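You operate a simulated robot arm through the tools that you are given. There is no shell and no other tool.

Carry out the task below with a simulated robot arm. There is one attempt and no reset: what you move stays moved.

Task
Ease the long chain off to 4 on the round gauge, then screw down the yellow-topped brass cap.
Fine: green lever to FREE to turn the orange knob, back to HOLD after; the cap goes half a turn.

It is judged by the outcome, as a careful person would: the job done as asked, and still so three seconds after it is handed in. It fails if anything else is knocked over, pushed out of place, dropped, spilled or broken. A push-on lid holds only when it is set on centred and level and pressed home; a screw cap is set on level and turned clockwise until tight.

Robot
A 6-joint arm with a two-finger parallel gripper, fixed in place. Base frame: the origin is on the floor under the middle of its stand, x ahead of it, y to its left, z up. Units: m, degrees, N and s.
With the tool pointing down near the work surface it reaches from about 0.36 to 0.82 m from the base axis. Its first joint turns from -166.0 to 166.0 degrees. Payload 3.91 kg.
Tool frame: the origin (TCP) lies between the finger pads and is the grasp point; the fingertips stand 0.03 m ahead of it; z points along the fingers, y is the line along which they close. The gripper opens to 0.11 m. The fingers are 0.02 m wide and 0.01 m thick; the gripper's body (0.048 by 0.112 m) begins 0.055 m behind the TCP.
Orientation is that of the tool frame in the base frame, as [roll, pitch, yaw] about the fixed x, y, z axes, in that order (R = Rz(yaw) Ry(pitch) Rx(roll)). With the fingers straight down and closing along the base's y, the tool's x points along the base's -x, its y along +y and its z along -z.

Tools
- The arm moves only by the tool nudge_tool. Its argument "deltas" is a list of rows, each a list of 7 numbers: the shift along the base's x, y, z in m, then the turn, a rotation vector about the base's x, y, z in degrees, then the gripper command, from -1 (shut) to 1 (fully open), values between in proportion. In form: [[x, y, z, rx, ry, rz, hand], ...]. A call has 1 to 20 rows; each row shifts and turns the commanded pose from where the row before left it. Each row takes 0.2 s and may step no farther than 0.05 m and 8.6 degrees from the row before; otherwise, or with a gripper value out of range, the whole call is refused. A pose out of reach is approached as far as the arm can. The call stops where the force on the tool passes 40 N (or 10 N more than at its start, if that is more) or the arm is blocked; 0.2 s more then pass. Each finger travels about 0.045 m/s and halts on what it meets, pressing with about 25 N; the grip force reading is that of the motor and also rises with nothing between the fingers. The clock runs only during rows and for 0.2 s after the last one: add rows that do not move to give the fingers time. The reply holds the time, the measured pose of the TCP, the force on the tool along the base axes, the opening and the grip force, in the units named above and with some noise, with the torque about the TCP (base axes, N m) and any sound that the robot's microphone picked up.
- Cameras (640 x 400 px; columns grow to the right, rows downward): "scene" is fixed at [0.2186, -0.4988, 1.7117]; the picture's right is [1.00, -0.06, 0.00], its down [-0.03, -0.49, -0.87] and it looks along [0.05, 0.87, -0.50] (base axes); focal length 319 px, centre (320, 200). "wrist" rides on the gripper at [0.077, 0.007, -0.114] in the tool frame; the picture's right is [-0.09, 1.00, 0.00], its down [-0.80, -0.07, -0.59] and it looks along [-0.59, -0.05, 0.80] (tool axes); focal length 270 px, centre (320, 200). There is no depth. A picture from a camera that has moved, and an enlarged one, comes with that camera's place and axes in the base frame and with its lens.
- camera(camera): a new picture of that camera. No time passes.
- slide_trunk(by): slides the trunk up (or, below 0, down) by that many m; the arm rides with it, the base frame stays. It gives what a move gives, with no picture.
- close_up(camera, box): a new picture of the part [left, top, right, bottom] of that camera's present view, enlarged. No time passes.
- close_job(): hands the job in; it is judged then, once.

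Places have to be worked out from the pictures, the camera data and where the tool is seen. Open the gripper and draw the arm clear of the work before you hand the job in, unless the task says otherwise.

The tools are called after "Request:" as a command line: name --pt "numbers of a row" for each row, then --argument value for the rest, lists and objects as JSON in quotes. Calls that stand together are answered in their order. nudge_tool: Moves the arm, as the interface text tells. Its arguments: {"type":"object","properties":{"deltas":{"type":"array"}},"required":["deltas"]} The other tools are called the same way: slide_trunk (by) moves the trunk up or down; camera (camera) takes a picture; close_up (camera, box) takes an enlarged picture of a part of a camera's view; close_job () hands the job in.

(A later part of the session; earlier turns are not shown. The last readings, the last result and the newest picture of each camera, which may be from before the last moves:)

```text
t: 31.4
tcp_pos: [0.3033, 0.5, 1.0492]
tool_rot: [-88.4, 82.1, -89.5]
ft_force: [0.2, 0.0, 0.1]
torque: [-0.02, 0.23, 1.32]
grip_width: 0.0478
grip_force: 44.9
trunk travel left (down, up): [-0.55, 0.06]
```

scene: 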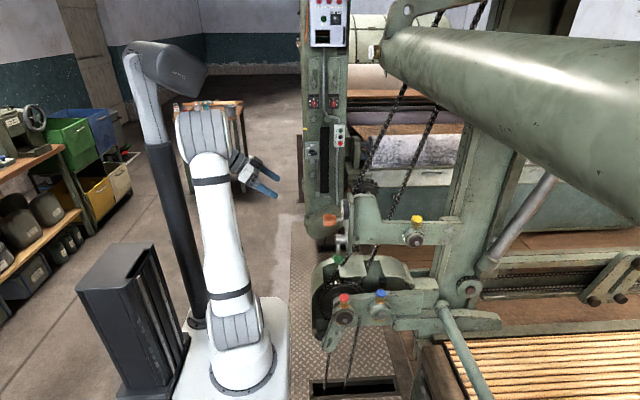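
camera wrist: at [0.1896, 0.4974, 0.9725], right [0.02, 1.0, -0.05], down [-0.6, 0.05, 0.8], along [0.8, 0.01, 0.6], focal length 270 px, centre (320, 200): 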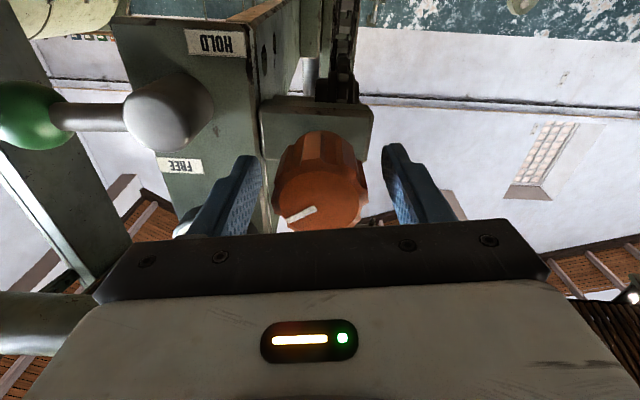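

The grip is clean with no side load. I turn −52° first, then read the gauge before the last few degrees.

Request:
nudge_tool --pt "0 0 0 -7.5 0 0 -1" --pt "0 0 0 -7.5 0 0 -1" --pt "0 0 0 -7.5 0 0 -1" --pt "0 0 0 -7.5 0 0 -1" --pt "0 0 0 -7.5 0 0 -1" --pt "0 0 0 -7.5 0 0 -1" --pt "0 0 0 -7 0 0 -1" --pt "0 0 0 0 0 0 -1"

Request:
close_up --camera "wrist" --box '[30, 40, 200, 210]'

```text
t: 33.1
tcp_pos: [0.3041, 0.4993, 1.0505]
tool_rot: [-88.9, 29.9, -90.0]
ft_force: [0.6, -6.1, -2.5]
torque: [0.01, 1.31, 0.31]
grip_width: 0.0481
grip_force: 44.6
trunk travel left (down, up): [-0.55, 0.06]
```

```text
2.35 times, centred on (115, 125) of wrist
camera zoom: at [0.1895, 0.4356, 1.005], right [0.02, 0.57, -0.82], down [-0.6, 0.66, 0.45], along [0.8, 0.48, 0.36], focal length 636 px, centre (802, 376)
```

zoom: 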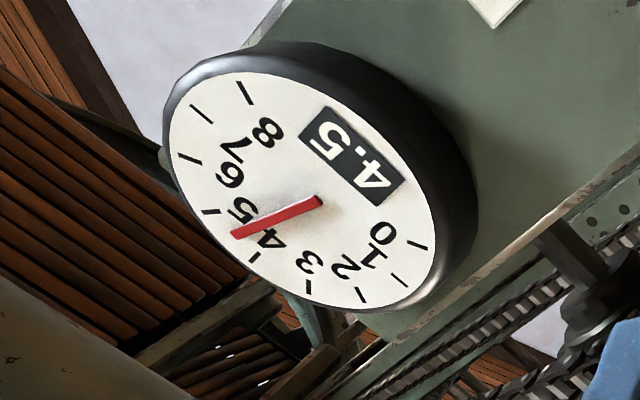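

It reads 4.5 with the needle between 4 and 5. I continue in a small −8° step and read again.

Request:
nudge_tool --pt "0 0 0 -8 0 0 -1" --pt "0 0 0 0 0 0 -1"

Request:
close_up --camera "wrist" --box '[30, 20, 200, 190]'

Request:
camera --camera "wrist"

```text
t: 33.8
tcp_pos: [0.3042, 0.4992, 1.0489]
tool_rot: [-88.8, 22.0, -89.9]
ft_force: [1.2, -5.2, 3.5]
torque: [0.0, 1.64, -0.07]
grip_width: 0.0483
grip_force: 45.3
trunk travel left (down, up): [-0.55, 0.06]
```

```text
2.35 times, centred on (115, 105) of wrist
camera zoom: at [0.1895, 0.4297, 1.0141], right [0.02, 0.46, -0.89], down [-0.6, 0.72, 0.36], along [0.8, 0.52, 0.29], focal length 636 px, centre (802, 424)
```

zoom: 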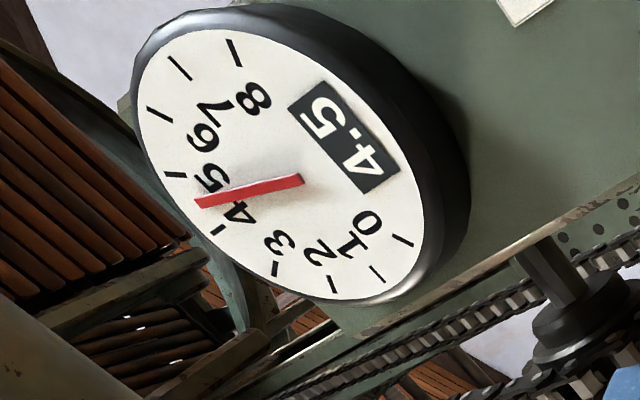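

```text
taken
camera wrist: at [0.1895, 0.4297, 1.0141], right [0.02, 0.46, -0.89], down [-0.6, 0.72, 0.36], along [0.8, 0.52, 0.29], focal length 270 px, centre (320, 200)
```

wrist: 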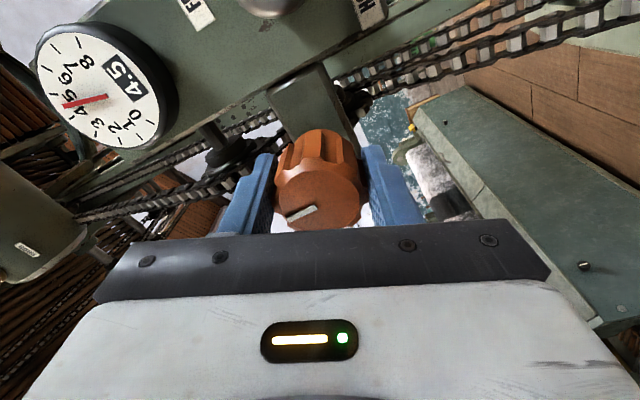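

Still 4.5 while the knob mark shows it followed the hand, so the gauge appears to step in 0.5 (about 22° each). I turn −8° more and look.

Request:
nudge_tool --pt "0 0 0 -8 0 0 -1" --pt "0 0 0 0 0 0 -1"

Request:
camera --camera "wrist"

Request:
close_up --camera "wrist" --box '[20, 0, 190, 150]'

```text
t: 34.4
tcp_pos: [0.3035, 0.4989, 1.051]
tool_rot: [-88.8, 14.1, -89.9]
ft_force: [4.6, -4.6, 6.4]
torque: [-0.02, 1.11, 0.13]
grip_width: 0.0482
grip_force: 45.1
trunk travel left (down, up): [-0.55, 0.06]
```

```text
taken
camera wrist: at [0.1895, 0.4251, 1.0241], right [0.02, 0.33, -0.94], down [-0.6, 0.76, 0.25], along [0.8, 0.56, 0.21], focal length 270 px, centre (320, 200)
```

wrist: 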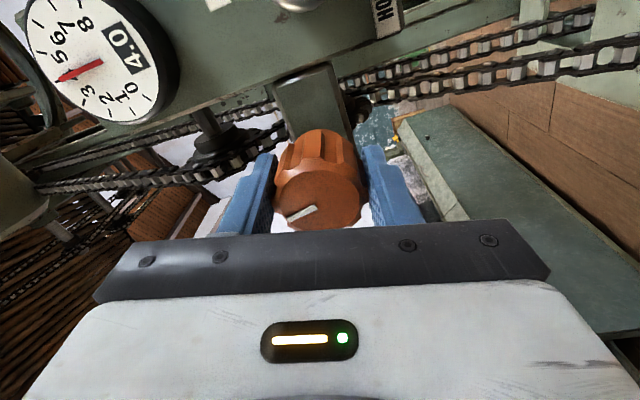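

```text
2.67 times, centred on (105, 75) of wrist
camera zoom: at [0.1895, 0.4251, 1.0241], right [0.02, 0.33, -0.94], down [-0.6, 0.76, 0.25], along [0.8, 0.56, 0.21], focal length 721 px, centre (893, 533)
```

zoom: 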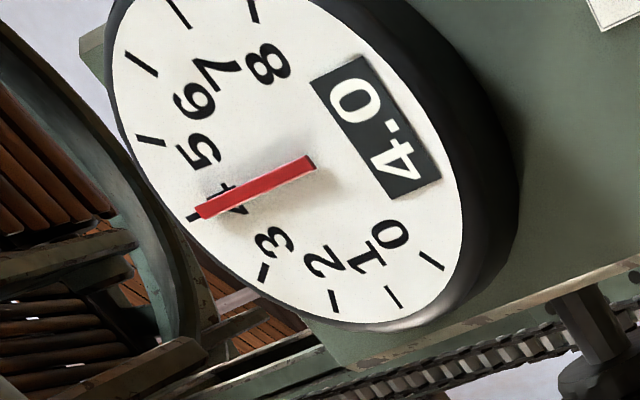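

The readout and needle now show 4.0. Since it steps, I check the knob's mark angle to see whether I'm centred in the 4.0 step.

Request:
close_up --camera "wrist" --box '[260, 120, 380, 240]'

```text
3.33 times, centred on (320, 180) of wrist
camera zoom: at [0.1895, 0.4251, 1.0241], right [0.02, 0.33, -0.94], down [-0.6, 0.76, 0.25], along [0.8, 0.56, 0.21], focal length 901 px, centre (320, 267)
```

zoom: 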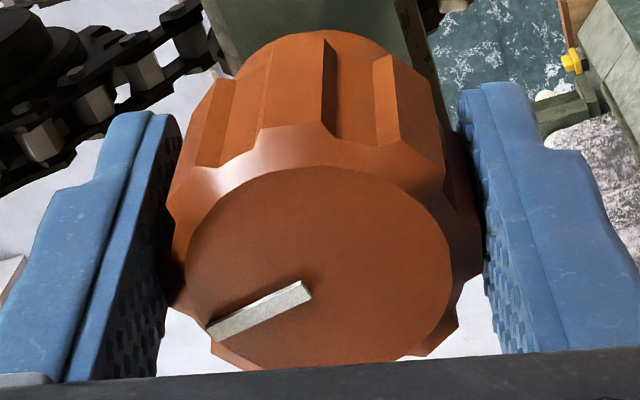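

The mark confirms about 146–148° turned, just past the 4.5→4.0 threshold. I turn −9° more to sit mid-step, checking it still reads 4.0.

Request:
nudge_tool --pt "0 0 0 -4.5 0 0 -1" --pt "0 0 0 -4.5 0 0 -1" --pt "0 0 0 0 0 0 -1"

Request:
camera --camera "wrist"

```text
t: 35.1
tcp_pos: [0.3041, 0.4991, 1.0509]
tool_rot: [-88.9, 5.1, -89.9]
ft_force: [3.9, -0.5, 10.7]
torque: [0.02, 1.4, -0.38]
grip_width: 0.0483
grip_force: 44.9
trunk travel left (down, up): [-0.55, 0.06]
```

```text
taken
camera wrist: at [0.1895, 0.4216, 1.0359], right [0.02, 0.18, -0.98], down [-0.6, 0.79, 0.13], along [0.8, 0.58, 0.12], focal length 270 px, centre (320, 200)
```

wrist: 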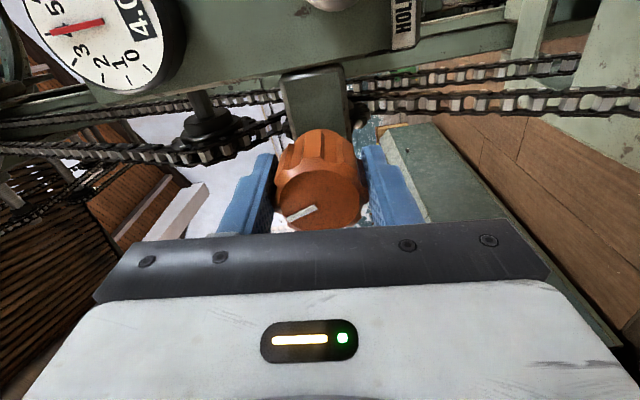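

Still 4.0, now mid-step. I release the knob, back out along −x, and turn the tool back toward the lever pre-grasp pose used before.

Request:
nudge_tool --pt "0 0 0 0 0 0 0.3" --pt "0 0 0 0 0 0 0.3" --pt "0 0 0 0 0 0 0.3" --pt "-0.03 0 0 0 0 0 0.3" --pt "-0.03 0 0 0 0 0 0.3" --pt "-0.03 0 0 0 0 0 0.3" --pt "-0.03 0 0 0 0 0 0.3"

Request:
camera --camera "wrist"

```text
t: 36.8
tcp_pos: [0.1793, 0.4986, 1.0502]
tool_rot: [-88.8, 5.0, -89.9]
ft_force: [-1.1, 0.1, 0.6]
torque: [0.01, -0.01, 0.02]
grip_width: 0.0714
grip_force: 0.0
trunk travel left (down, up): [-0.55, 0.06]
```

```text
taken
camera wrist: at [0.0645, 0.4215, 1.0357], right [0.02, 0.18, -0.98], down [-0.6, 0.79, 0.13], along [0.8, 0.58, 0.12], focal length 270 px, centre (320, 200)
```

wrist: 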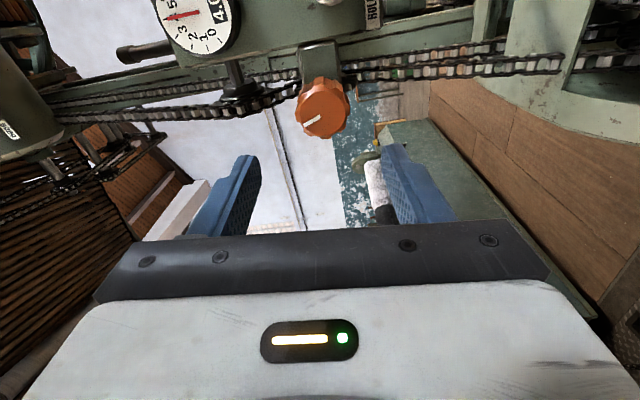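

Gauge still 4.0 after release. Now I rotate back to the lever grasp orientation and move in front of the ball.

Request:
nudge_tool --pt "0 -0.018 -0.002 -8 0 0 0.3" --pt "0 -0.018 -0.002 0 0 -7.5 0.3" --pt "0 -0.018 -0.002 0 0 -7.5 0.3" --pt "0 -0.018 -0.003 0 0 -7.5 0.3" --pt "0 -0.018 -0.003 0 0 -7.7 0.3" --pt "0.006 -0.0194 -0.003 0 0 0 0.3"

Request:
camera --camera "wrist"

Request:
close_up --camera "wrist" --box '[180, 80, 420, 230]'

```text
t: 38.1
tcp_pos: [0.1887, 0.3887, 1.0353]
tool_rot: [-88.8, -2.9, -120.2]
ft_force: [-0.9, 0.4, 0.0]
torque: [0.01, -0.03, 0.0]
grip_width: 0.0716
grip_force: 0.1
trunk travel left (down, up): [-0.55, 0.06]
```

```text
taken
camera wrist: at [0.0511, 0.3787, 1.0305], right [0.04, 0.02, -1.0], down [-0.11, 0.99, 0.02], along [0.99, 0.11, 0.04], focal length 270 px, centre (320, 200)
```

wrist: 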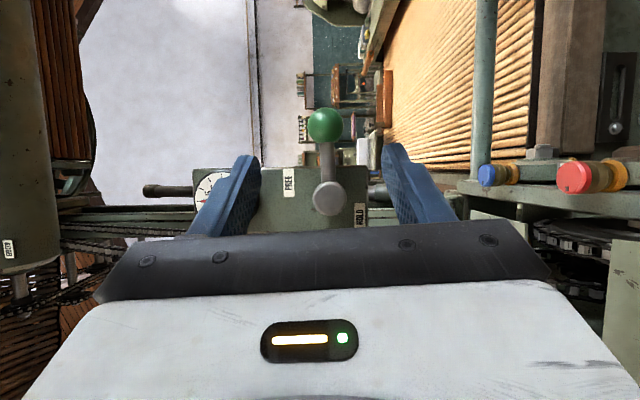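

```text
2.67 times, centred on (300, 155) of wrist
camera zoom: at [0.0511, 0.3787, 1.0305], right [0.04, 0.02, -1.0], down [-0.11, 0.99, 0.02], along [0.99, 0.11, 0.04], focal length 721 px, centre (373, 320)
```

zoom: 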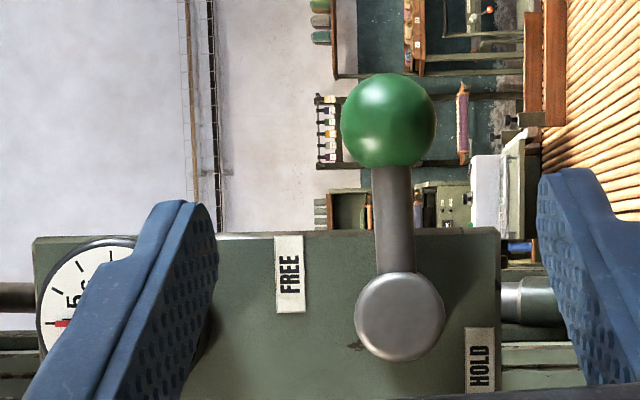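

The ball sits at z ≈ 1.034, in line with the fingers. I re-approach on the same path and grip it.

Request:
nudge_tool --pt "0.026 0 0 0 0 0 0.3" --pt "0.03 -0.005 -0.0005 0 0 0 0.3" --pt "0.026 -0.013 -0.0005 0 0 0 0.3" --pt "0.026 -0.013 0 0 0 0 0.3" --pt "0.026 -0.013 0 0 0 0 0.3" --pt "0 0 0 0 0 0 -1" --pt "0 0 0 0 0 0 -1" --pt "0 0 0 0 0 0 -1" --pt "0 0 0 0 0 0 -1"

```text
t: 40.1
tcp_pos: [0.3258, 0.3447, 1.0336]
tool_rot: [-88.9, -3.0, -120.1]
ft_force: [-1.1, -3.1, -8.1]
torque: [-0.05, 0.11, 0.08]
grip_width: 0.0372
grip_force: 44.8
trunk travel left (down, up): [-0.55, 0.06]
```

Gripped. I swing the lever back down the arc toward HOLD, turning the tool with it.

Request:
nudge_tool --pt "0 0.0002 -0.00694 6 0 0 -1" --pt "0 0.00092 -0.00688 6 0 0 -1" --pt "0 0.00163 -0.00674 6 0 0 -1" --pt "0 0.00233 -0.00654 6 0 0 -1"

```text
t: 41.1
tcp_pos: [0.3259, 0.3488, 1.0074]
tool_rot: [-101.4, 17.7, -122.0]
ft_force: [7.4, -30.2, -10.9]
torque: [0.0, -0.02, 0.01]
grip_width: 0.0371
grip_force: 45.3
trunk travel left (down, up): [-0.55, 0.06]
```

The side force shows my radius is about 3 mm too small here. I correct outward and continue.

Request:
nudge_tool --pt "-0.0003 -0.0025 -0.0015 0 0 0 -1" --pt "0 0.0022 -0.0065 6 0 0 -1" --pt "0 0.0039 -0.0062 6 0 0 -1" --pt "0 0.0045 -0.0058 6 0 0 -1"

```text
t: 42.1
tcp_pos: [0.3268, 0.3611, 0.9862]
tool_rot: [-112.6, 32.8, -126.5]
ft_force: [21.2, -6.2, 6.7]
torque: [0.44, -0.26, 0.33]
grip_width: 0.0374
grip_force: 45.0
trunk travel left (down, up): [-0.55, 0.06]
```

Request:
nudge_tool --pt "0.0012 0.005 -0.0054 6 0 0 -1" --pt "0.0006 0.0056 -0.0047 6 0 0 -1" --pt "0 0.006 -0.0042 6 0 0 -1"

Request:
close_up --camera "scene" --box '[240, 180, 440, 305]'

```text
t: 43.0
tcp_pos: [0.3255, 0.3779, 0.9722]
tool_rot: [-127.9, 46.5, -136.5]
ft_force: [11.4, 8.2, 22.2]
torque: [0.16, -0.48, 0.45]
grip_width: 0.037
grip_force: 44.7
trunk travel left (down, up): [-0.55, 0.06]
```

```text
3.20 times, centred on (340, 242) of scene
camera zoom: at [0.2186, -0.4988, 1.7117], right [1.0, -0.06, 0.0], down [-0.03, -0.49, -0.87], along [0.05, 0.87, -0.5], focal length 1022 px, centre (256, 64)
```

zoom: 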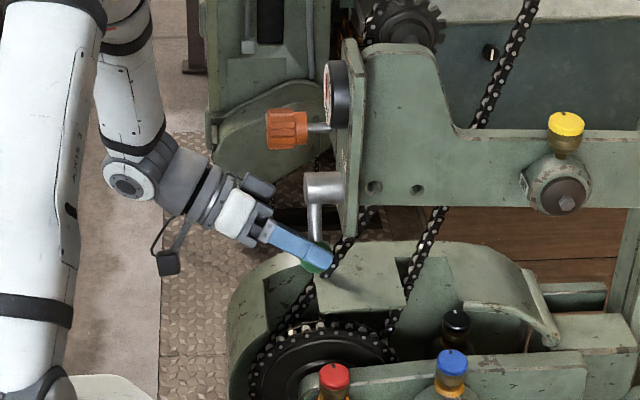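

Nearly back at HOLD; the radius is now slightly large, so I trim inward and continue to the HOLD stop.

Request:
nudge_tool --pt "0.0005 0.0074 -0.0018 6 0 0 -1" --pt "0 0.0068 -0.0026 6 0 0 -1"

Request:
camera --camera "wrist"

```text
t: 43.5
tcp_pos: [0.3263, 0.3909, 0.9678]
tool_rot: [-142.6, 53.7, -148.0]
ft_force: [5.8, -1.6, 12.8]
torque: [-0.26, -0.16, -0.11]
grip_width: 0.0371
grip_force: 44.9
trunk travel left (down, up): [-0.55, 0.06]
```

```text
taken
camera wrist: at [0.1876, 0.3913, 0.9579], right [0.04, 0.96, -0.29], down [-0.11, 0.29, 0.95], along [0.99, 0.0, 0.12], focal length 270 px, centre (320, 200)
```

wrist: 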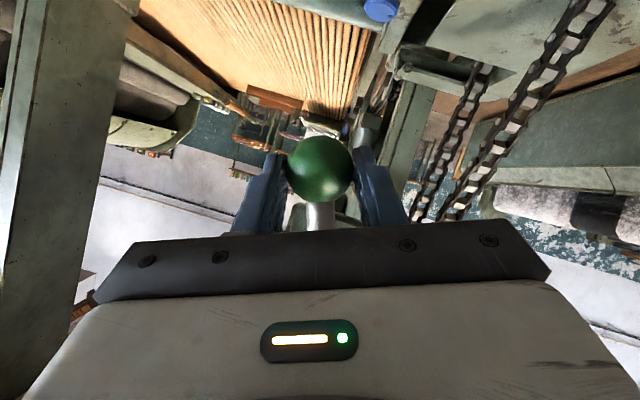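

The lever angle is about back to its original HOLD angle. I push a little further to feel for the stop.

Request:
nudge_tool --pt "0 0.002 0.0005 3 0 0 -1" --pt "0 0.002 -0.0004 0 0 0 -1"

```text
t: 44.1
tcp_pos: [0.3252, 0.3906, 0.969]
tool_rot: [-147.0, 55.1, -151.7]
ft_force: [-2.0, -26.9, -2.1]
torque: [-0.11, -0.17, -0.11]
grip_width: 0.0374
grip_force: 44.8
trunk travel left (down, up): [-0.55, 0.06]
```

The stop is felt (−27 N, no movement): lever is fully at HOLD. I relax, release and back out along the finger axis.

Request:
nudge_tool --pt "0 -0.003 0 0 0 0 -1" --pt "0 0 0 0 0 0 0.3" --pt "0 0 0 0 0 0 0.3" --pt "0 0 0 0 0 0 0.3" --pt "-0.0214 0.0045 0.0118 0 0 0 0.3" --pt "-0.0214 0.0045 0.0118 0 0 0 0.3" --pt "-0.0214 0.0045 0.0118 0 0 0 0.3" --pt "-0.0214 0.0045 0.0118 0 0 0 0.3" --pt "-0.03 0.008 0.032 0 0 0 0.3" --pt "-0.03 0.008 0.032 0 0 0 0.3" --pt "-0.03 0.008 0.032 0 0 0 0.3" --pt "-0.03 0.008 0.032 0 0 0 0.3"

Request:
camera --camera "wrist"

Request:
close_up --camera "wrist" --box '[220, 30, 420, 230]'

```text
t: 46.8
tcp_pos: [0.1186, 0.4411, 1.143]
tool_rot: [-146.9, 55.2, -151.4]
ft_force: [0.3, 0.2, -0.2]
torque: [0.02, 0.0, 0.02]
grip_width: 0.0714
grip_force: 0.0
trunk travel left (down, up): [-0.55, 0.06]
```

```text
taken
camera wrist: at [-0.0192, 0.443, 1.1346], right [0.04, 0.97, -0.24], down [-0.11, 0.24, 0.96], along [0.99, -0.01, 0.12], focal length 270 px, centre (320, 200)
```

wrist: 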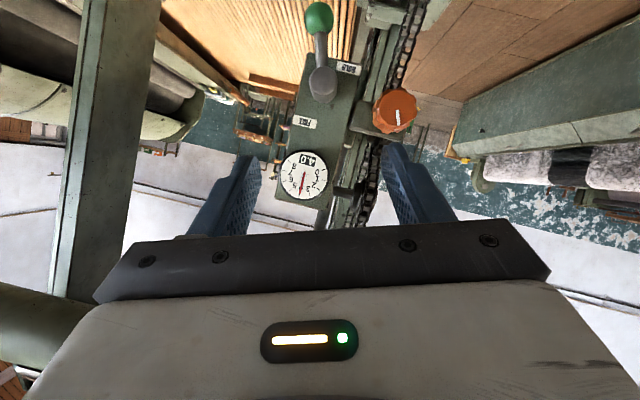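

```text
2.00 times, centred on (320, 130) of wrist
camera zoom: at [-0.0192, 0.443, 1.1346], right [0.04, 0.97, -0.24], down [-0.11, 0.24, 0.96], along [0.99, -0.01, 0.12], focal length 541 px, centre (320, 340)
```

zoom: 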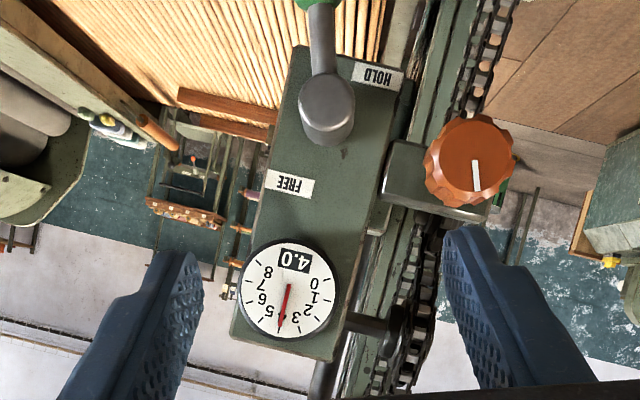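

Gauge reads 4.0 and the lever is back at HOLD. Now for the yellow cap: I raise the arm and bring the tool to point down so the wrist camera can look at the cap area.

Request:
nudge_tool --pt "0 -0.01 0.03 6 0 0 0.3" --pt "0 -0.01 0.03 6 0 0 0.3" --pt "0 -0.01 0.03 6 0 0 0.3" --pt "0.01 -0.01 0.025 0 8.56 0 0.3" --pt "0.01 -0.01 0.025 0 8.56 0 0.3" --pt "0.01 -0.01 0.025 0 8.56 0 0.3" --pt "0.01 -0.01 0.025 0 8.56 0 0.3" --pt "0.01 -0.01 0.025 0 8.56 0 0.3" --pt "0.01 -0.01 0.025 0 8.56 0 0.3" --pt "0.01 -0.01 0.025 0 8.56 0 0.3"

Request:
camera --camera "wrist"

Request:
camera --camera "scene"

```text
t: 49.0
tcp_pos: [0.1912, 0.341, 1.4077]
tool_rot: [179.6, -0.2, -179.6]
ft_force: [-0.2, -0.2, 0.1]
torque: [-0.01, 0.02, -0.01]
grip_width: 0.0716
grip_force: 0.1
trunk travel left (down, up): [-0.55, 0.06]
```

```text
taken
camera wrist: at [0.114, 0.3461, 1.5242], right [0.08, 1.0, 0.01], down [0.8, -0.07, 0.59], along [0.59, -0.04, -0.81], focal length 270 px, centre (320, 200)
```

wrist: 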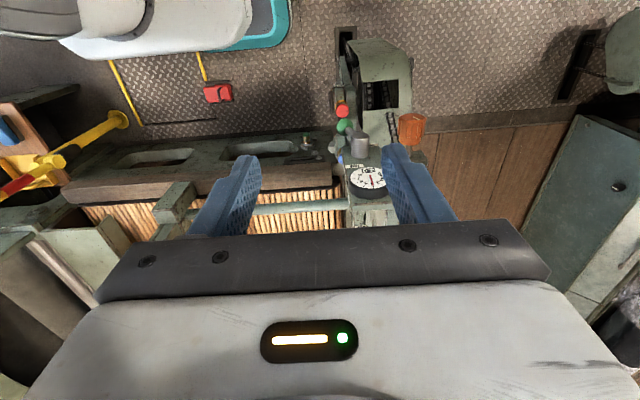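

```text
taken
```

scene: 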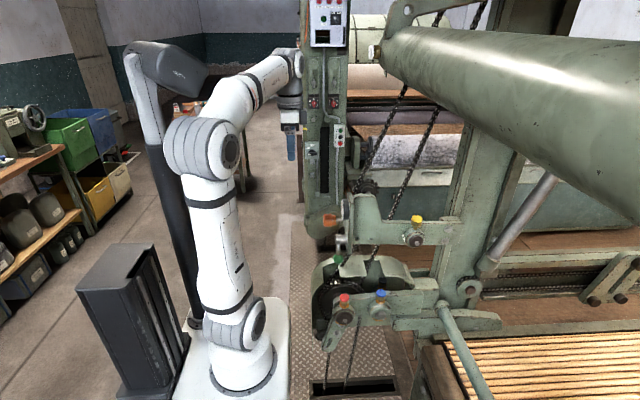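

The roller overhead works out near x≈0.51, z≈1.63 (bottom ≈1.56), so the arm can pass beneath it. I move forward at z≈1.35 above the casting to view the yellow cap from the wrist.

Request:
nudge_tool --pt "0.038 0.003 -0.009 0 0 0 0.3" --pt "0.038 0.003 -0.009 0 0 0 0.3" --pt "0.038 0.003 -0.009 0 0 0 0.3" --pt "0.038 0.003 -0.009 0 0 0 0.3" --pt "0.038 0.003 -0.009 0 0 0 0.3" --pt "0.038 0.003 -0.009 0 0 0 0.3"

Request:
camera --camera "wrist"

Request:
camera --camera "scene"

```text
t: 50.4
tcp_pos: [0.4186, 0.3612, 1.3542]
tool_rot: [179.7, 0.0, -179.7]
ft_force: [-0.2, 0.5, 1.0]
torque: [-0.05, 0.02, 0.02]
grip_width: 0.0714
grip_force: 0.0
trunk travel left (down, up): [-0.55, 0.06]
```

```text
taken
camera wrist: at [0.3414, 0.3657, 1.4706], right [0.08, 1.0, 0.01], down [0.8, -0.07, 0.59], along [0.59, -0.04, -0.8], focal length 270 px, centre (320, 200)
```

wrist: 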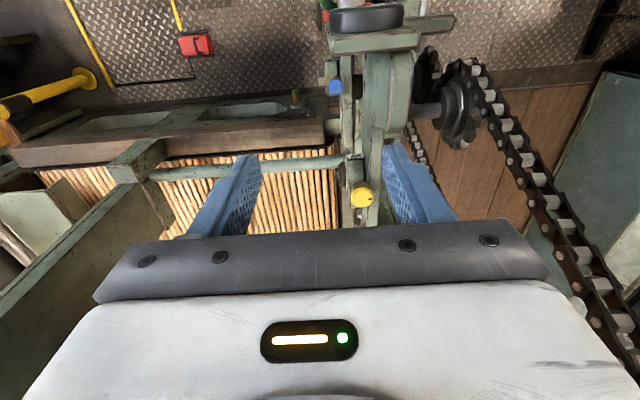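

```text
taken
```

scene: 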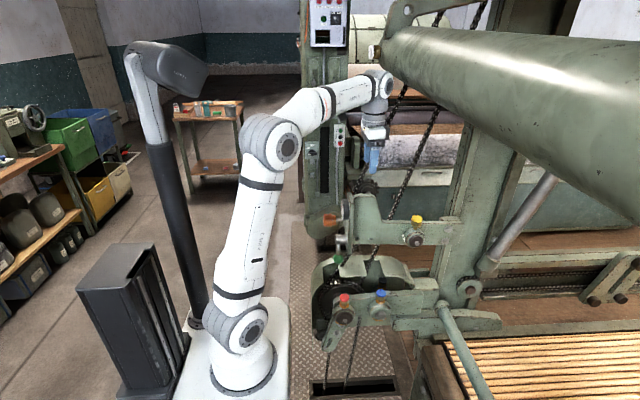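

The cap shows up near (0.611, 0.419, 1.10), with the wrist close to the roller's level so I must descend before going further forward. I enlarge both views of the cap to refine it.

Request:
close_up --camera "wrist" --box '[310, 130, 420, 240]'

Request:
close_up --camera "scene" --box '[385, 200, 449, 260]'

Request:
close_up --camera "scene" --box '[340, 0, 540, 200]'

```text
3.64 times, centred on (365, 185) of wrist
camera zoom: at [0.3414, 0.3657, 1.4706], right [0.08, 1.0, 0.01], down [0.8, -0.07, 0.59], along [0.59, -0.04, -0.8], focal length 983 px, centre (156, 254)
```

zoom: 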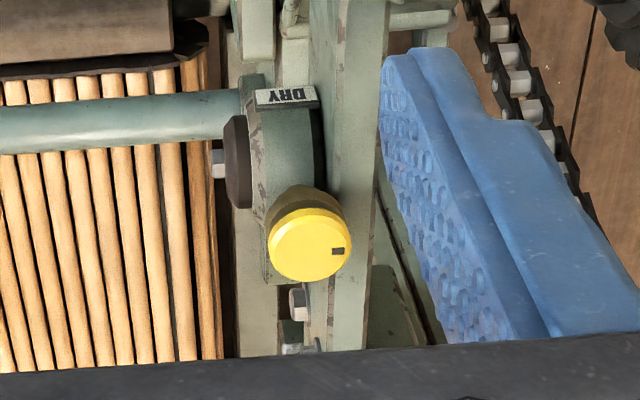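

```text
6.67 times, centred on (417, 230) of scene
camera zoom: at [0.2186, -0.4988, 1.7117], right [1.0, -0.06, 0.0], down [-0.03, -0.49, -0.87], along [0.05, 0.87, -0.5], focal length 2129 px, centre (-327, 0)
```

zoom: 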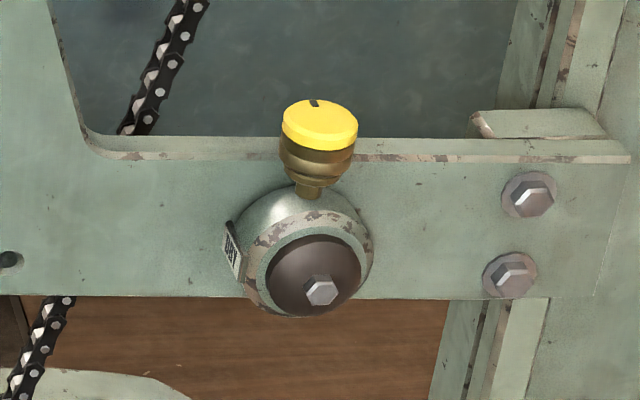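

```text
2.00 times, centred on (440, 100) of scene
camera zoom: at [0.2186, -0.4988, 1.7117], right [1.0, -0.06, 0.0], down [-0.03, -0.49, -0.87], along [0.05, 0.87, -0.5], focal length 639 px, centre (80, 400)
```

zoom: 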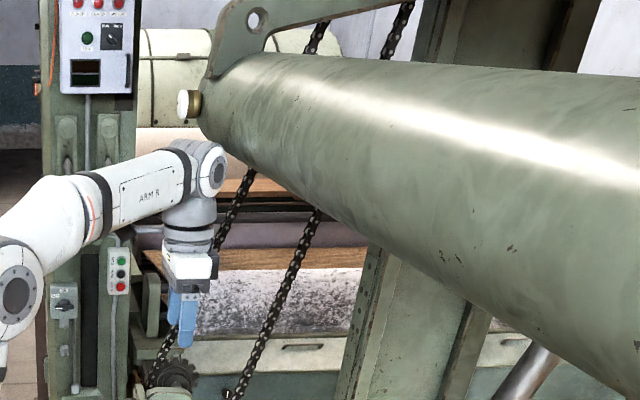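

The mark on the yellow top points to +y and the bearing label reads DRY; the cap's top centre is near (0.610, 0.418, 1.105). I descend first to keep the wrist below the roller, then move forward for a closer look.

Request:
nudge_tool --pt "0 0 -0.03 0 0 0 0.3" --pt "0 0 -0.03 0 0 0 0.3" --pt "0 0 -0.028 0 0 0 0.3" --pt "0.033 0.01 -0.008 0 0 0 0.3" --pt "0.033 0.01 -0.012 0 0 0 0.3" --pt "0.033 0.01 -0.012 0 0 0 0.3" --pt "0.03 0.01 -0.012 0 0 0 0.3"

Request:
camera --camera "wrist"

Request:
camera --camera "scene"

```text
t: 52.0
tcp_pos: [0.5494, 0.3985, 1.2198]
tool_rot: [179.7, -0.1, -179.7]
ft_force: [0.0, 0.3, 1.2]
torque: [0.03, 0.01, 0.02]
grip_width: 0.0714
grip_force: 0.1
trunk travel left (down, up): [-0.55, 0.06]
```

```text
taken
camera wrist: at [0.4725, 0.4034, 1.3361], right [0.08, 1.0, 0.01], down [0.8, -0.07, 0.59], along [0.59, -0.04, -0.81], focal length 270 px, centre (320, 200)
```

wrist: 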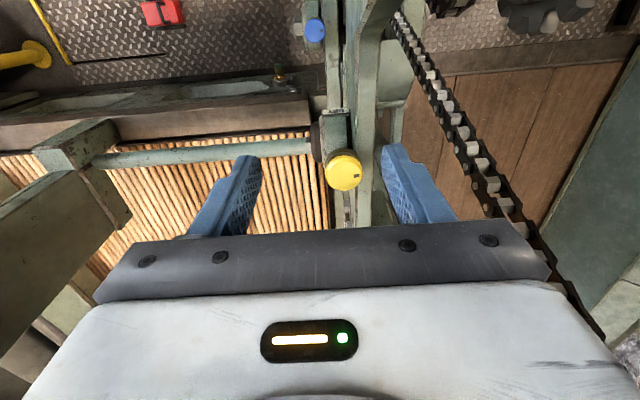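

```text
taken
```

scene: 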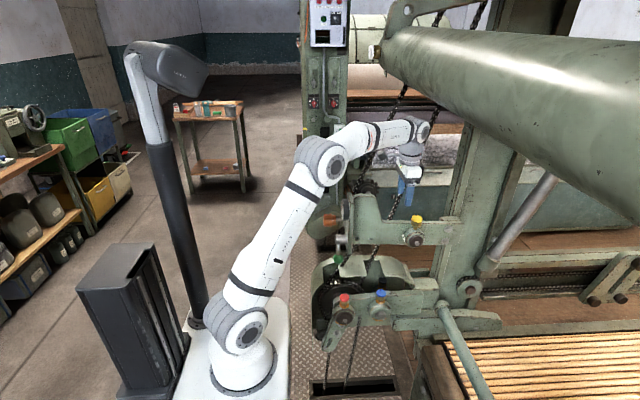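

The wrist is under the roller and clear. I enlarge the cap view to refine its centre and height.

Request:
close_up --camera "wrist" --box '[290, 100, 400, 210]'

Request:
close_up --camera "scene" --box '[360, 110, 460, 260]'

```text
3.64 times, centred on (345, 155) of wrist
camera zoom: at [0.4725, 0.4034, 1.3361], right [0.08, 1.0, 0.01], down [0.8, -0.07, 0.59], along [0.59, -0.04, -0.81], focal length 983 px, centre (229, 364)
```

zoom: 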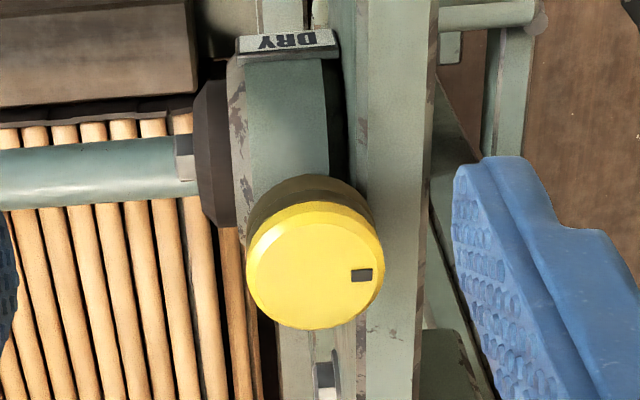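

```text
2.67 times, centred on (410, 185) of scene
camera zoom: at [0.2186, -0.4988, 1.7117], right [1.0, -0.06, 0.0], down [-0.03, -0.49, -0.87], along [0.05, 0.87, -0.5], focal length 852 px, centre (80, 240)
```

zoom: 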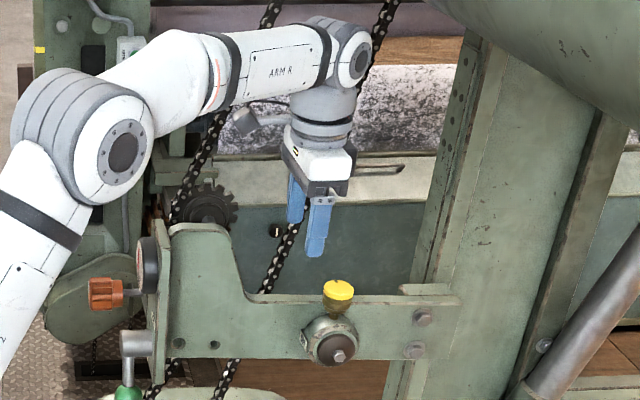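

The cap's centre is confirmed at (0.610, 0.418), diameter ≈38 mm, mark toward +y. I turn the hand +90° about z (camera to the −y side, clear of the chain and post) and come over the cap.

Request:
nudge_tool --pt "0.00505 0.0016 -0.004 0 0 7.5 0.3" --pt "0.00505 0.0016 -0.004 0 0 7.5 0.3" --pt "0.00505 0.0016 -0.004 0 0 7.5 0.3" --pt "0.00505 0.0016 -0.004 0 0 7.5 0.3" --pt "0.00505 0.0016 -0.004 0 0 7.5 0.3" --pt "0.00505 0.0016 -0.004 0 0 7.5 0.3" --pt "0.00505 0.0016 -0.004 0 0 7.5 0.3" --pt "0.00505 0.0016 -0.004 0 0 7.5 0.3" --pt "0.00505 0.0016 -0.004 0 0 7.5 0.3" --pt "0.00505 0.0016 -0.004 0 0 7.5 0.3" --pt "0.00505 0.0016 -0.004 0 0 7.5 0.3" --pt "0.00505 0.0016 -0.004 0 0 7.5 0.3"

Request:
camera --camera "wrist"

Request:
close_up --camera "scene" --box '[360, 110, 460, 260]'

```text
t: 54.5
tcp_pos: [0.6081, 0.42, 1.1746]
tool_rot: [179.7, 0.1, -89.6]
ft_force: [0.6, -0.4, -0.2]
torque: [0.01, 0.03, -0.03]
grip_width: 0.0714
grip_force: 0.1
trunk travel left (down, up): [-0.55, 0.06]
```

```text
taken
camera wrist: at [0.6026, 0.3407, 1.2899], right [-1.0, 0.08, 0.01], down [0.07, 0.8, 0.59], along [0.04, 0.59, -0.8], focal length 270 px, centre (320, 200)
```

wrist: 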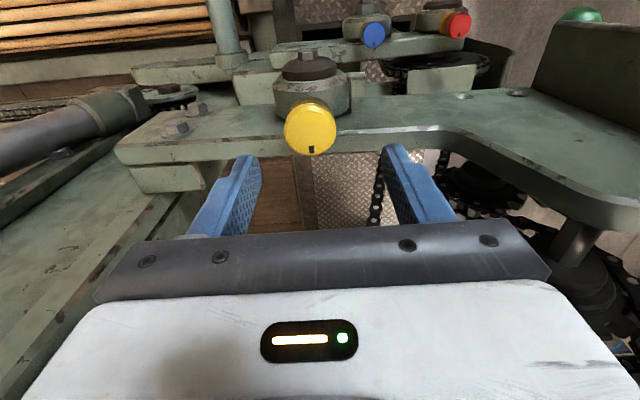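

```text
2.67 times, centred on (410, 185) of scene
camera zoom: at [0.2186, -0.4988, 1.7117], right [1.0, -0.06, 0.0], down [-0.03, -0.49, -0.87], along [0.05, 0.87, -0.5], focal length 852 px, centre (80, 240)
```

zoom: 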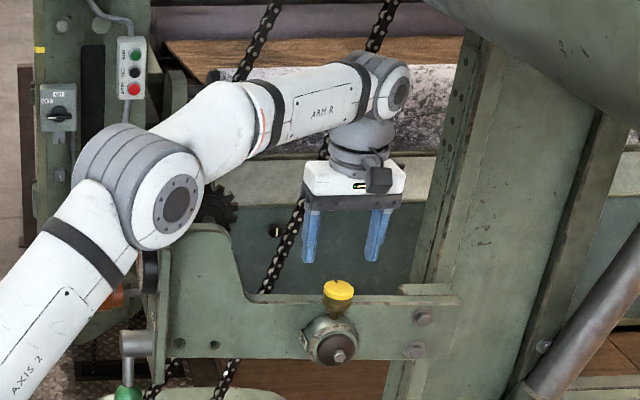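

Request:
close_up --camera "wrist" --box '[260, 70, 370, 180]'

```text
3.64 times, centred on (315, 125) of wrist
camera zoom: at [0.6026, 0.3407, 1.2899], right [-1.0, 0.08, 0.01], down [0.07, 0.8, 0.59], along [0.04, 0.59, -0.8], focal length 983 px, centre (338, 473)
```

zoom: 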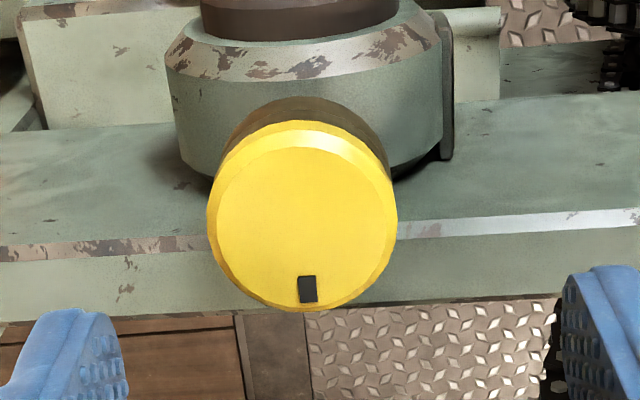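

The cap top refines to (0.613, 0.4185, ~1.10). I shift over it and descend with fingertips to about z = 1.080, above the plate edge (~1.07).

Request:
nudge_tool --pt "0.005 -0.0015 0 0 0 0 0.3" --pt "0 0 -0.02 0 0 0 0.3" --pt "0 0 -0.02 0 0 0 0.3" --pt "0 0 -0.015 0 0 0 0.3" --pt "0 0 -0.0095 0 0 0 0.3"

Request:
camera --camera "wrist"

Request:
close_up --camera "scene" --box '[380, 180, 450, 260]'

```text
t: 55.8
tcp_pos: [0.614, 0.4179, 1.1112]
tool_rot: [179.6, 0.1, -89.7]
ft_force: [0.3, 0.1, 1.0]
torque: [0.04, -0.03, 0.01]
grip_width: 0.0716
grip_force: 0.0
trunk travel left (down, up): [-0.55, 0.06]
```

```text
taken
camera wrist: at [0.6078, 0.3395, 1.2268], right [-1.0, 0.08, 0.01], down [0.07, 0.8, 0.59], along [0.04, 0.59, -0.8], focal length 270 px, centre (320, 200)
```

wrist: 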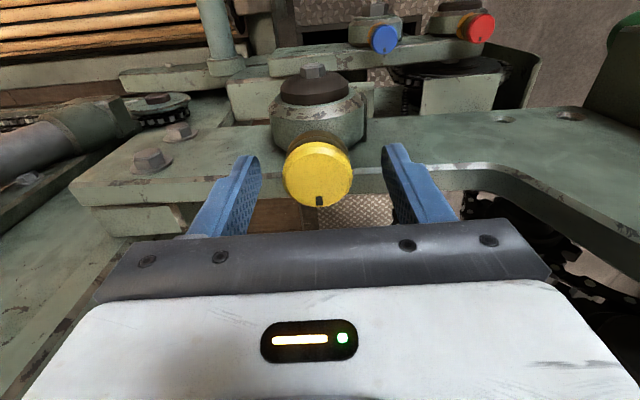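

```text
5.00 times, centred on (415, 220) of scene
camera zoom: at [0.2186, -0.4988, 1.7117], right [1.0, -0.06, 0.0], down [-0.03, -0.49, -0.87], along [0.05, 0.87, -0.5], focal length 1596 px, centre (-155, 100)
```

zoom: 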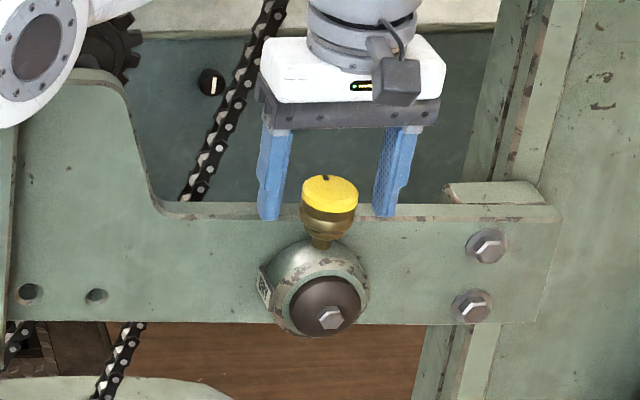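

The fingers straddle the cap evenly, tips 22 mm below its top. I close on it.

Request:
nudge_tool --pt "0 0 0 0 0 0 -1" --pt "0 0 0 0 0 0 -1" --pt "0 0 0 0 0 0 -1" --pt "0 0 0 0 0 0 -1"

Request:
camera --camera "wrist"

```text
t: 56.8
tcp_pos: [0.6155, 0.4175, 1.1113]
tool_rot: [179.7, 0.0, -89.8]
ft_force: [8.5, 1.1, -0.4]
torque: [0.24, -1.35, 0.05]
grip_width: 0.0378
grip_force: 44.4
trunk travel left (down, up): [-0.55, 0.06]
```

```text
taken
camera wrist: at [0.6091, 0.3393, 1.2268], right [-1.0, 0.08, 0.01], down [0.07, 0.8, 0.59], along [0.05, 0.59, -0.8], focal length 270 px, centre (320, 200)
```

wrist: 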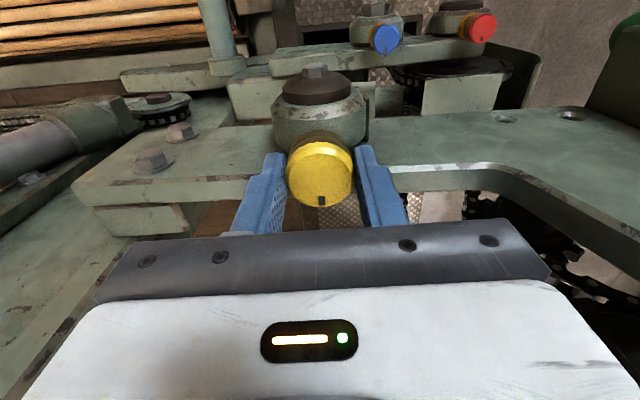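

Firm at 37.8 mm; the true x centre is 0.6155. I recentre slightly and start turning clockwise (−z), checking torque.

Request:
nudge_tool --pt "0.0013 0 0 0 0 0 -1" --pt "0 0 0 0 0 -7.5 -1" --pt "0 0 0 0 0 -7.5 -1" --pt "0 0 0 0 0 -7.5 -1" --pt "0 0 0 0 0 -7.5 -1"

Request:
camera --camera "wrist"

```text
t: 57.9
tcp_pos: [0.6119, 0.4103, 1.1108]
tool_rot: [179.6, -0.8, -113.9]
ft_force: [-11.4, -21.0, 7.7]
torque: [-0.36, -1.0, 1.52]
grip_width: 0.0372
grip_force: 45.2
trunk travel left (down, up): [-0.55, 0.06]
stopped in row 5: the force on the tool passed its limit at 44 N (the readings are from after the stop); the commanded pose is now the measured one
```

```text
taken
camera wrist: at [0.5753, 0.3418, 1.2281], right [-0.88, 0.48, 0.01], down [0.4, 0.71, 0.58], along [0.28, 0.51, -0.81], focal length 270 px, centre (320, 200)
```

wrist: 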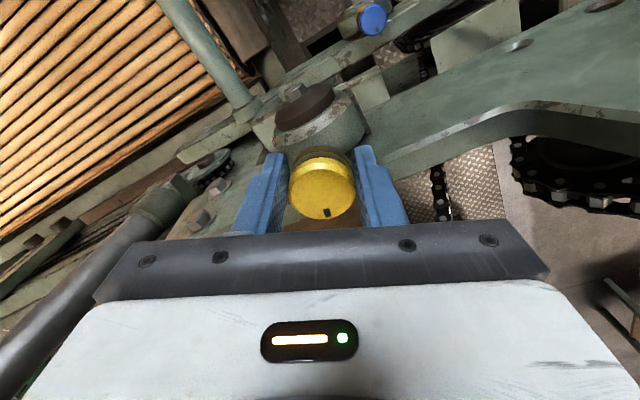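

The turn stopped after about 24° as the tool was pushed ~8 mm along its own x axis. Before anything else I look at what is touching.

Request:
close_up --camera "scene" --box '[360, 110, 460, 260]'

Request:
close_up --camera "scene" --box '[380, 180, 450, 260]'

Request:
close_up --camera "wrist" --box '[230, 110, 410, 240]'

```text
2.67 times, centred on (410, 185) of scene
camera zoom: at [0.2186, -0.4988, 1.7117], right [1.0, -0.06, 0.0], down [-0.03, -0.49, -0.87], along [0.05, 0.87, -0.5], focal length 852 px, centre (80, 240)
```

zoom: 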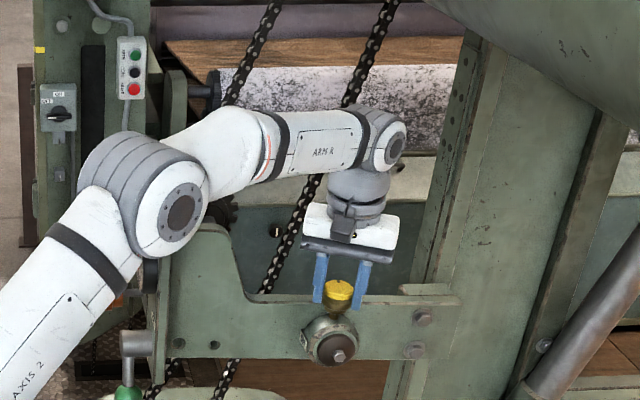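

```text
5.00 times, centred on (415, 220) of scene
camera zoom: at [0.2186, -0.4988, 1.7117], right [1.0, -0.06, 0.0], down [-0.03, -0.49, -0.87], along [0.05, 0.87, -0.5], focal length 1596 px, centre (-155, 100)
```

zoom: 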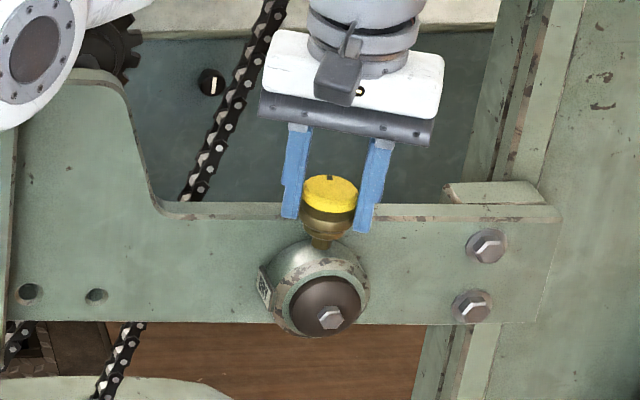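

```text
3.08 times, centred on (320, 175) of wrist
camera zoom: at [0.5753, 0.3418, 1.2281], right [-0.88, 0.48, 0.01], down [0.4, 0.71, 0.58], along [0.28, 0.51, -0.81], focal length 832 px, centre (320, 277)
```

zoom: 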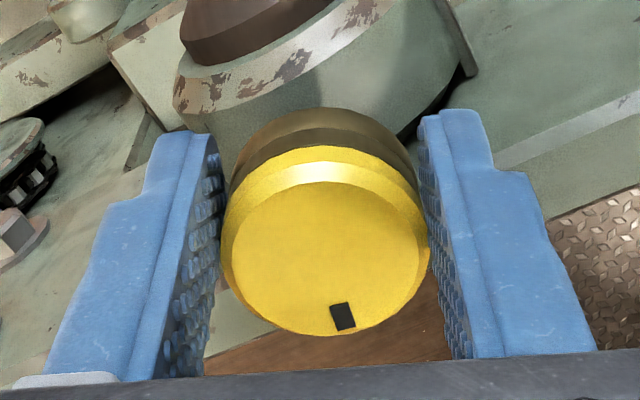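

The tips are well above the plate, so the cause is unclear: either cap friction dragging the pads, or contact elsewhere on the hand. I open the fingers without moving to see whether the force vanishes.

Request:
nudge_tool --pt "0 0 0 0 0 0 0.3" --pt "0 0 0 0 0 0 0.3" --pt "0 0 0 0 0 0 0.3"

Request:
camera --camera "wrist"

Request:
close_up --camera "wrist" --box '[230, 110, 410, 240]'

```text
t: 58.4
tcp_pos: [0.6197, 0.4041, 1.1105]
tool_rot: [179.9, -0.6, -114.4]
ft_force: [10.7, -24.7, 3.6]
torque: [0.73, 0.34, 0.59]
grip_width: 0.0607
grip_force: 0.1
trunk travel left (down, up): [-0.55, 0.06]
stopped in row 2: the force on the tool passed its limit at 43 N (the readings are from after the stop); the commanded pose is now the measured one
```

```text
taken
camera wrist: at [0.5821, 0.3368, 1.2275], right [-0.87, 0.49, 0.0], down [0.4, 0.71, 0.58], along [0.29, 0.51, -0.81], focal length 270 px, centre (320, 200)
```

wrist: 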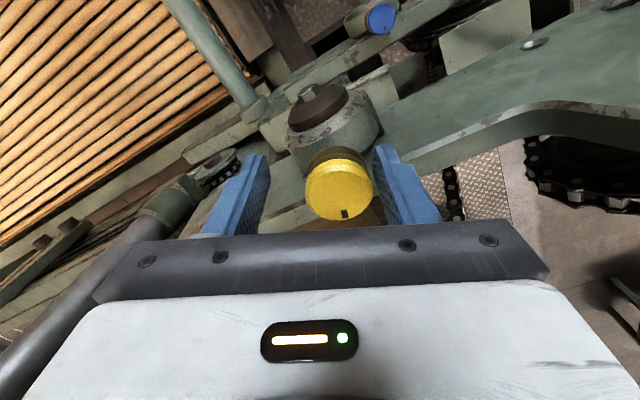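

```text
3.08 times, centred on (320, 175) of wrist
camera zoom: at [0.5821, 0.3368, 1.2275], right [-0.87, 0.49, 0.0], down [0.4, 0.71, 0.58], along [0.29, 0.51, -0.81], focal length 832 px, centre (320, 277)
```

zoom: 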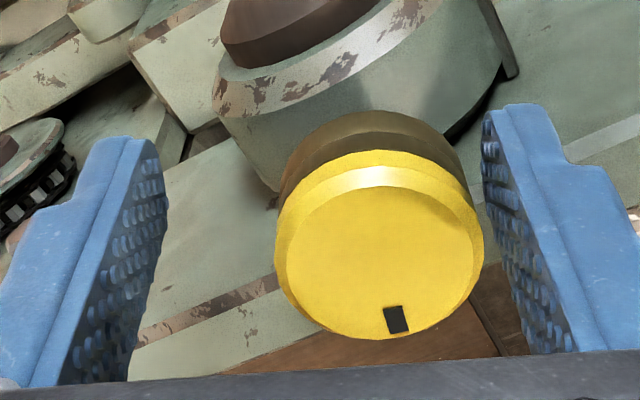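

Opening pushed the +y-side finger against something at y ≈ 0.430: the plate's front acts as a wall there (at least up to finger height). I back the hand away along its own x axis (away from the wall) and lift clear.

Request:
nudge_tool --pt "-0.003 -0.0065 0.0 0 0 0 0.1" --pt "0 0 0.01 0 0 0 0.1" --pt "0 0 0.02 0 0 0 0.1" --pt "0 0 0.03 0 0 0 0.1"

Request:
camera --camera "wrist"

```text
t: 59.4
tcp_pos: [0.6146, 0.4021, 1.1691]
tool_rot: [179.8, -0.7, -114.2]
ft_force: [0.7, 0.3, 0.0]
torque: [-0.01, 0.01, 0.01]
grip_width: 0.0606
grip_force: 0.0
trunk travel left (down, up): [-0.55, 0.06]
```

```text
taken
camera wrist: at [0.5784, 0.3347, 1.2863], right [-0.87, 0.49, 0.0], down [0.4, 0.71, 0.58], along [0.28, 0.51, -0.81], focal length 270 px, centre (320, 200)
```

wrist: 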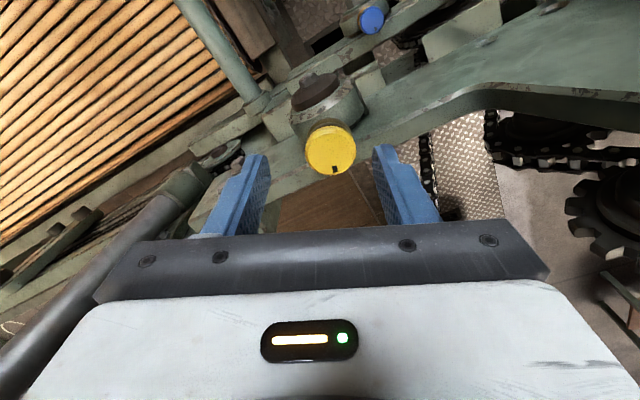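

Clear of contact, force zero. I turn the hand back so it closes along x and check the mark to see how far the cap has turned.

Request:
nudge_tool --pt "0 0.002 0 0 0 8.2 0.3" --pt "0 0.002 0 0 0 8.2 0.3" --pt "0 0.002 0.003 0 0 8.0 0.3"

Request:
camera --camera "wrist"

Request:
close_up --camera "wrist" --box '[260, 70, 370, 180]'

```text
t: 60.2
tcp_pos: [0.6144, 0.4096, 1.1736]
tool_rot: [179.8, -0.7, -89.7]
ft_force: [-0.1, 0.4, 0.0]
torque: [0.02, 0.03, 0.04]
grip_width: 0.0715
grip_force: 0.2
trunk travel left (down, up): [-0.55, 0.06]
```

```text
taken
camera wrist: at [0.6081, 0.3324, 1.2903], right [-1.0, 0.08, 0.0], down [0.07, 0.81, 0.59], along [0.05, 0.58, -0.81], focal length 270 px, centre (320, 200)
```

wrist: 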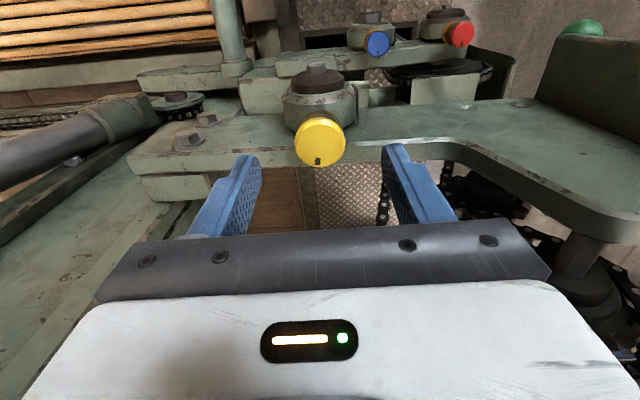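

```text
3.64 times, centred on (315, 125) of wrist
camera zoom: at [0.6081, 0.3324, 1.2903], right [-1.0, 0.08, 0.0], down [0.07, 0.81, 0.59], along [0.05, 0.58, -0.81], focal length 983 px, centre (338, 473)
```

zoom: 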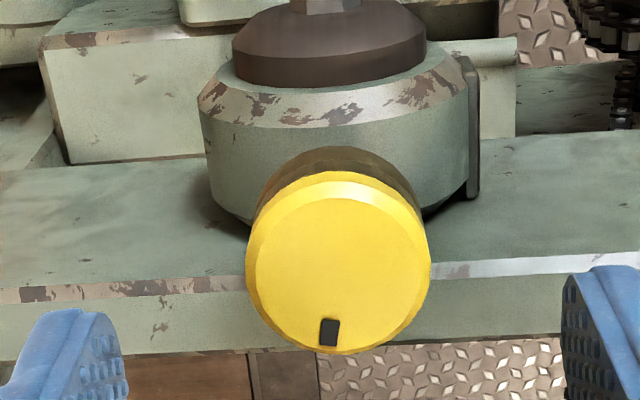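

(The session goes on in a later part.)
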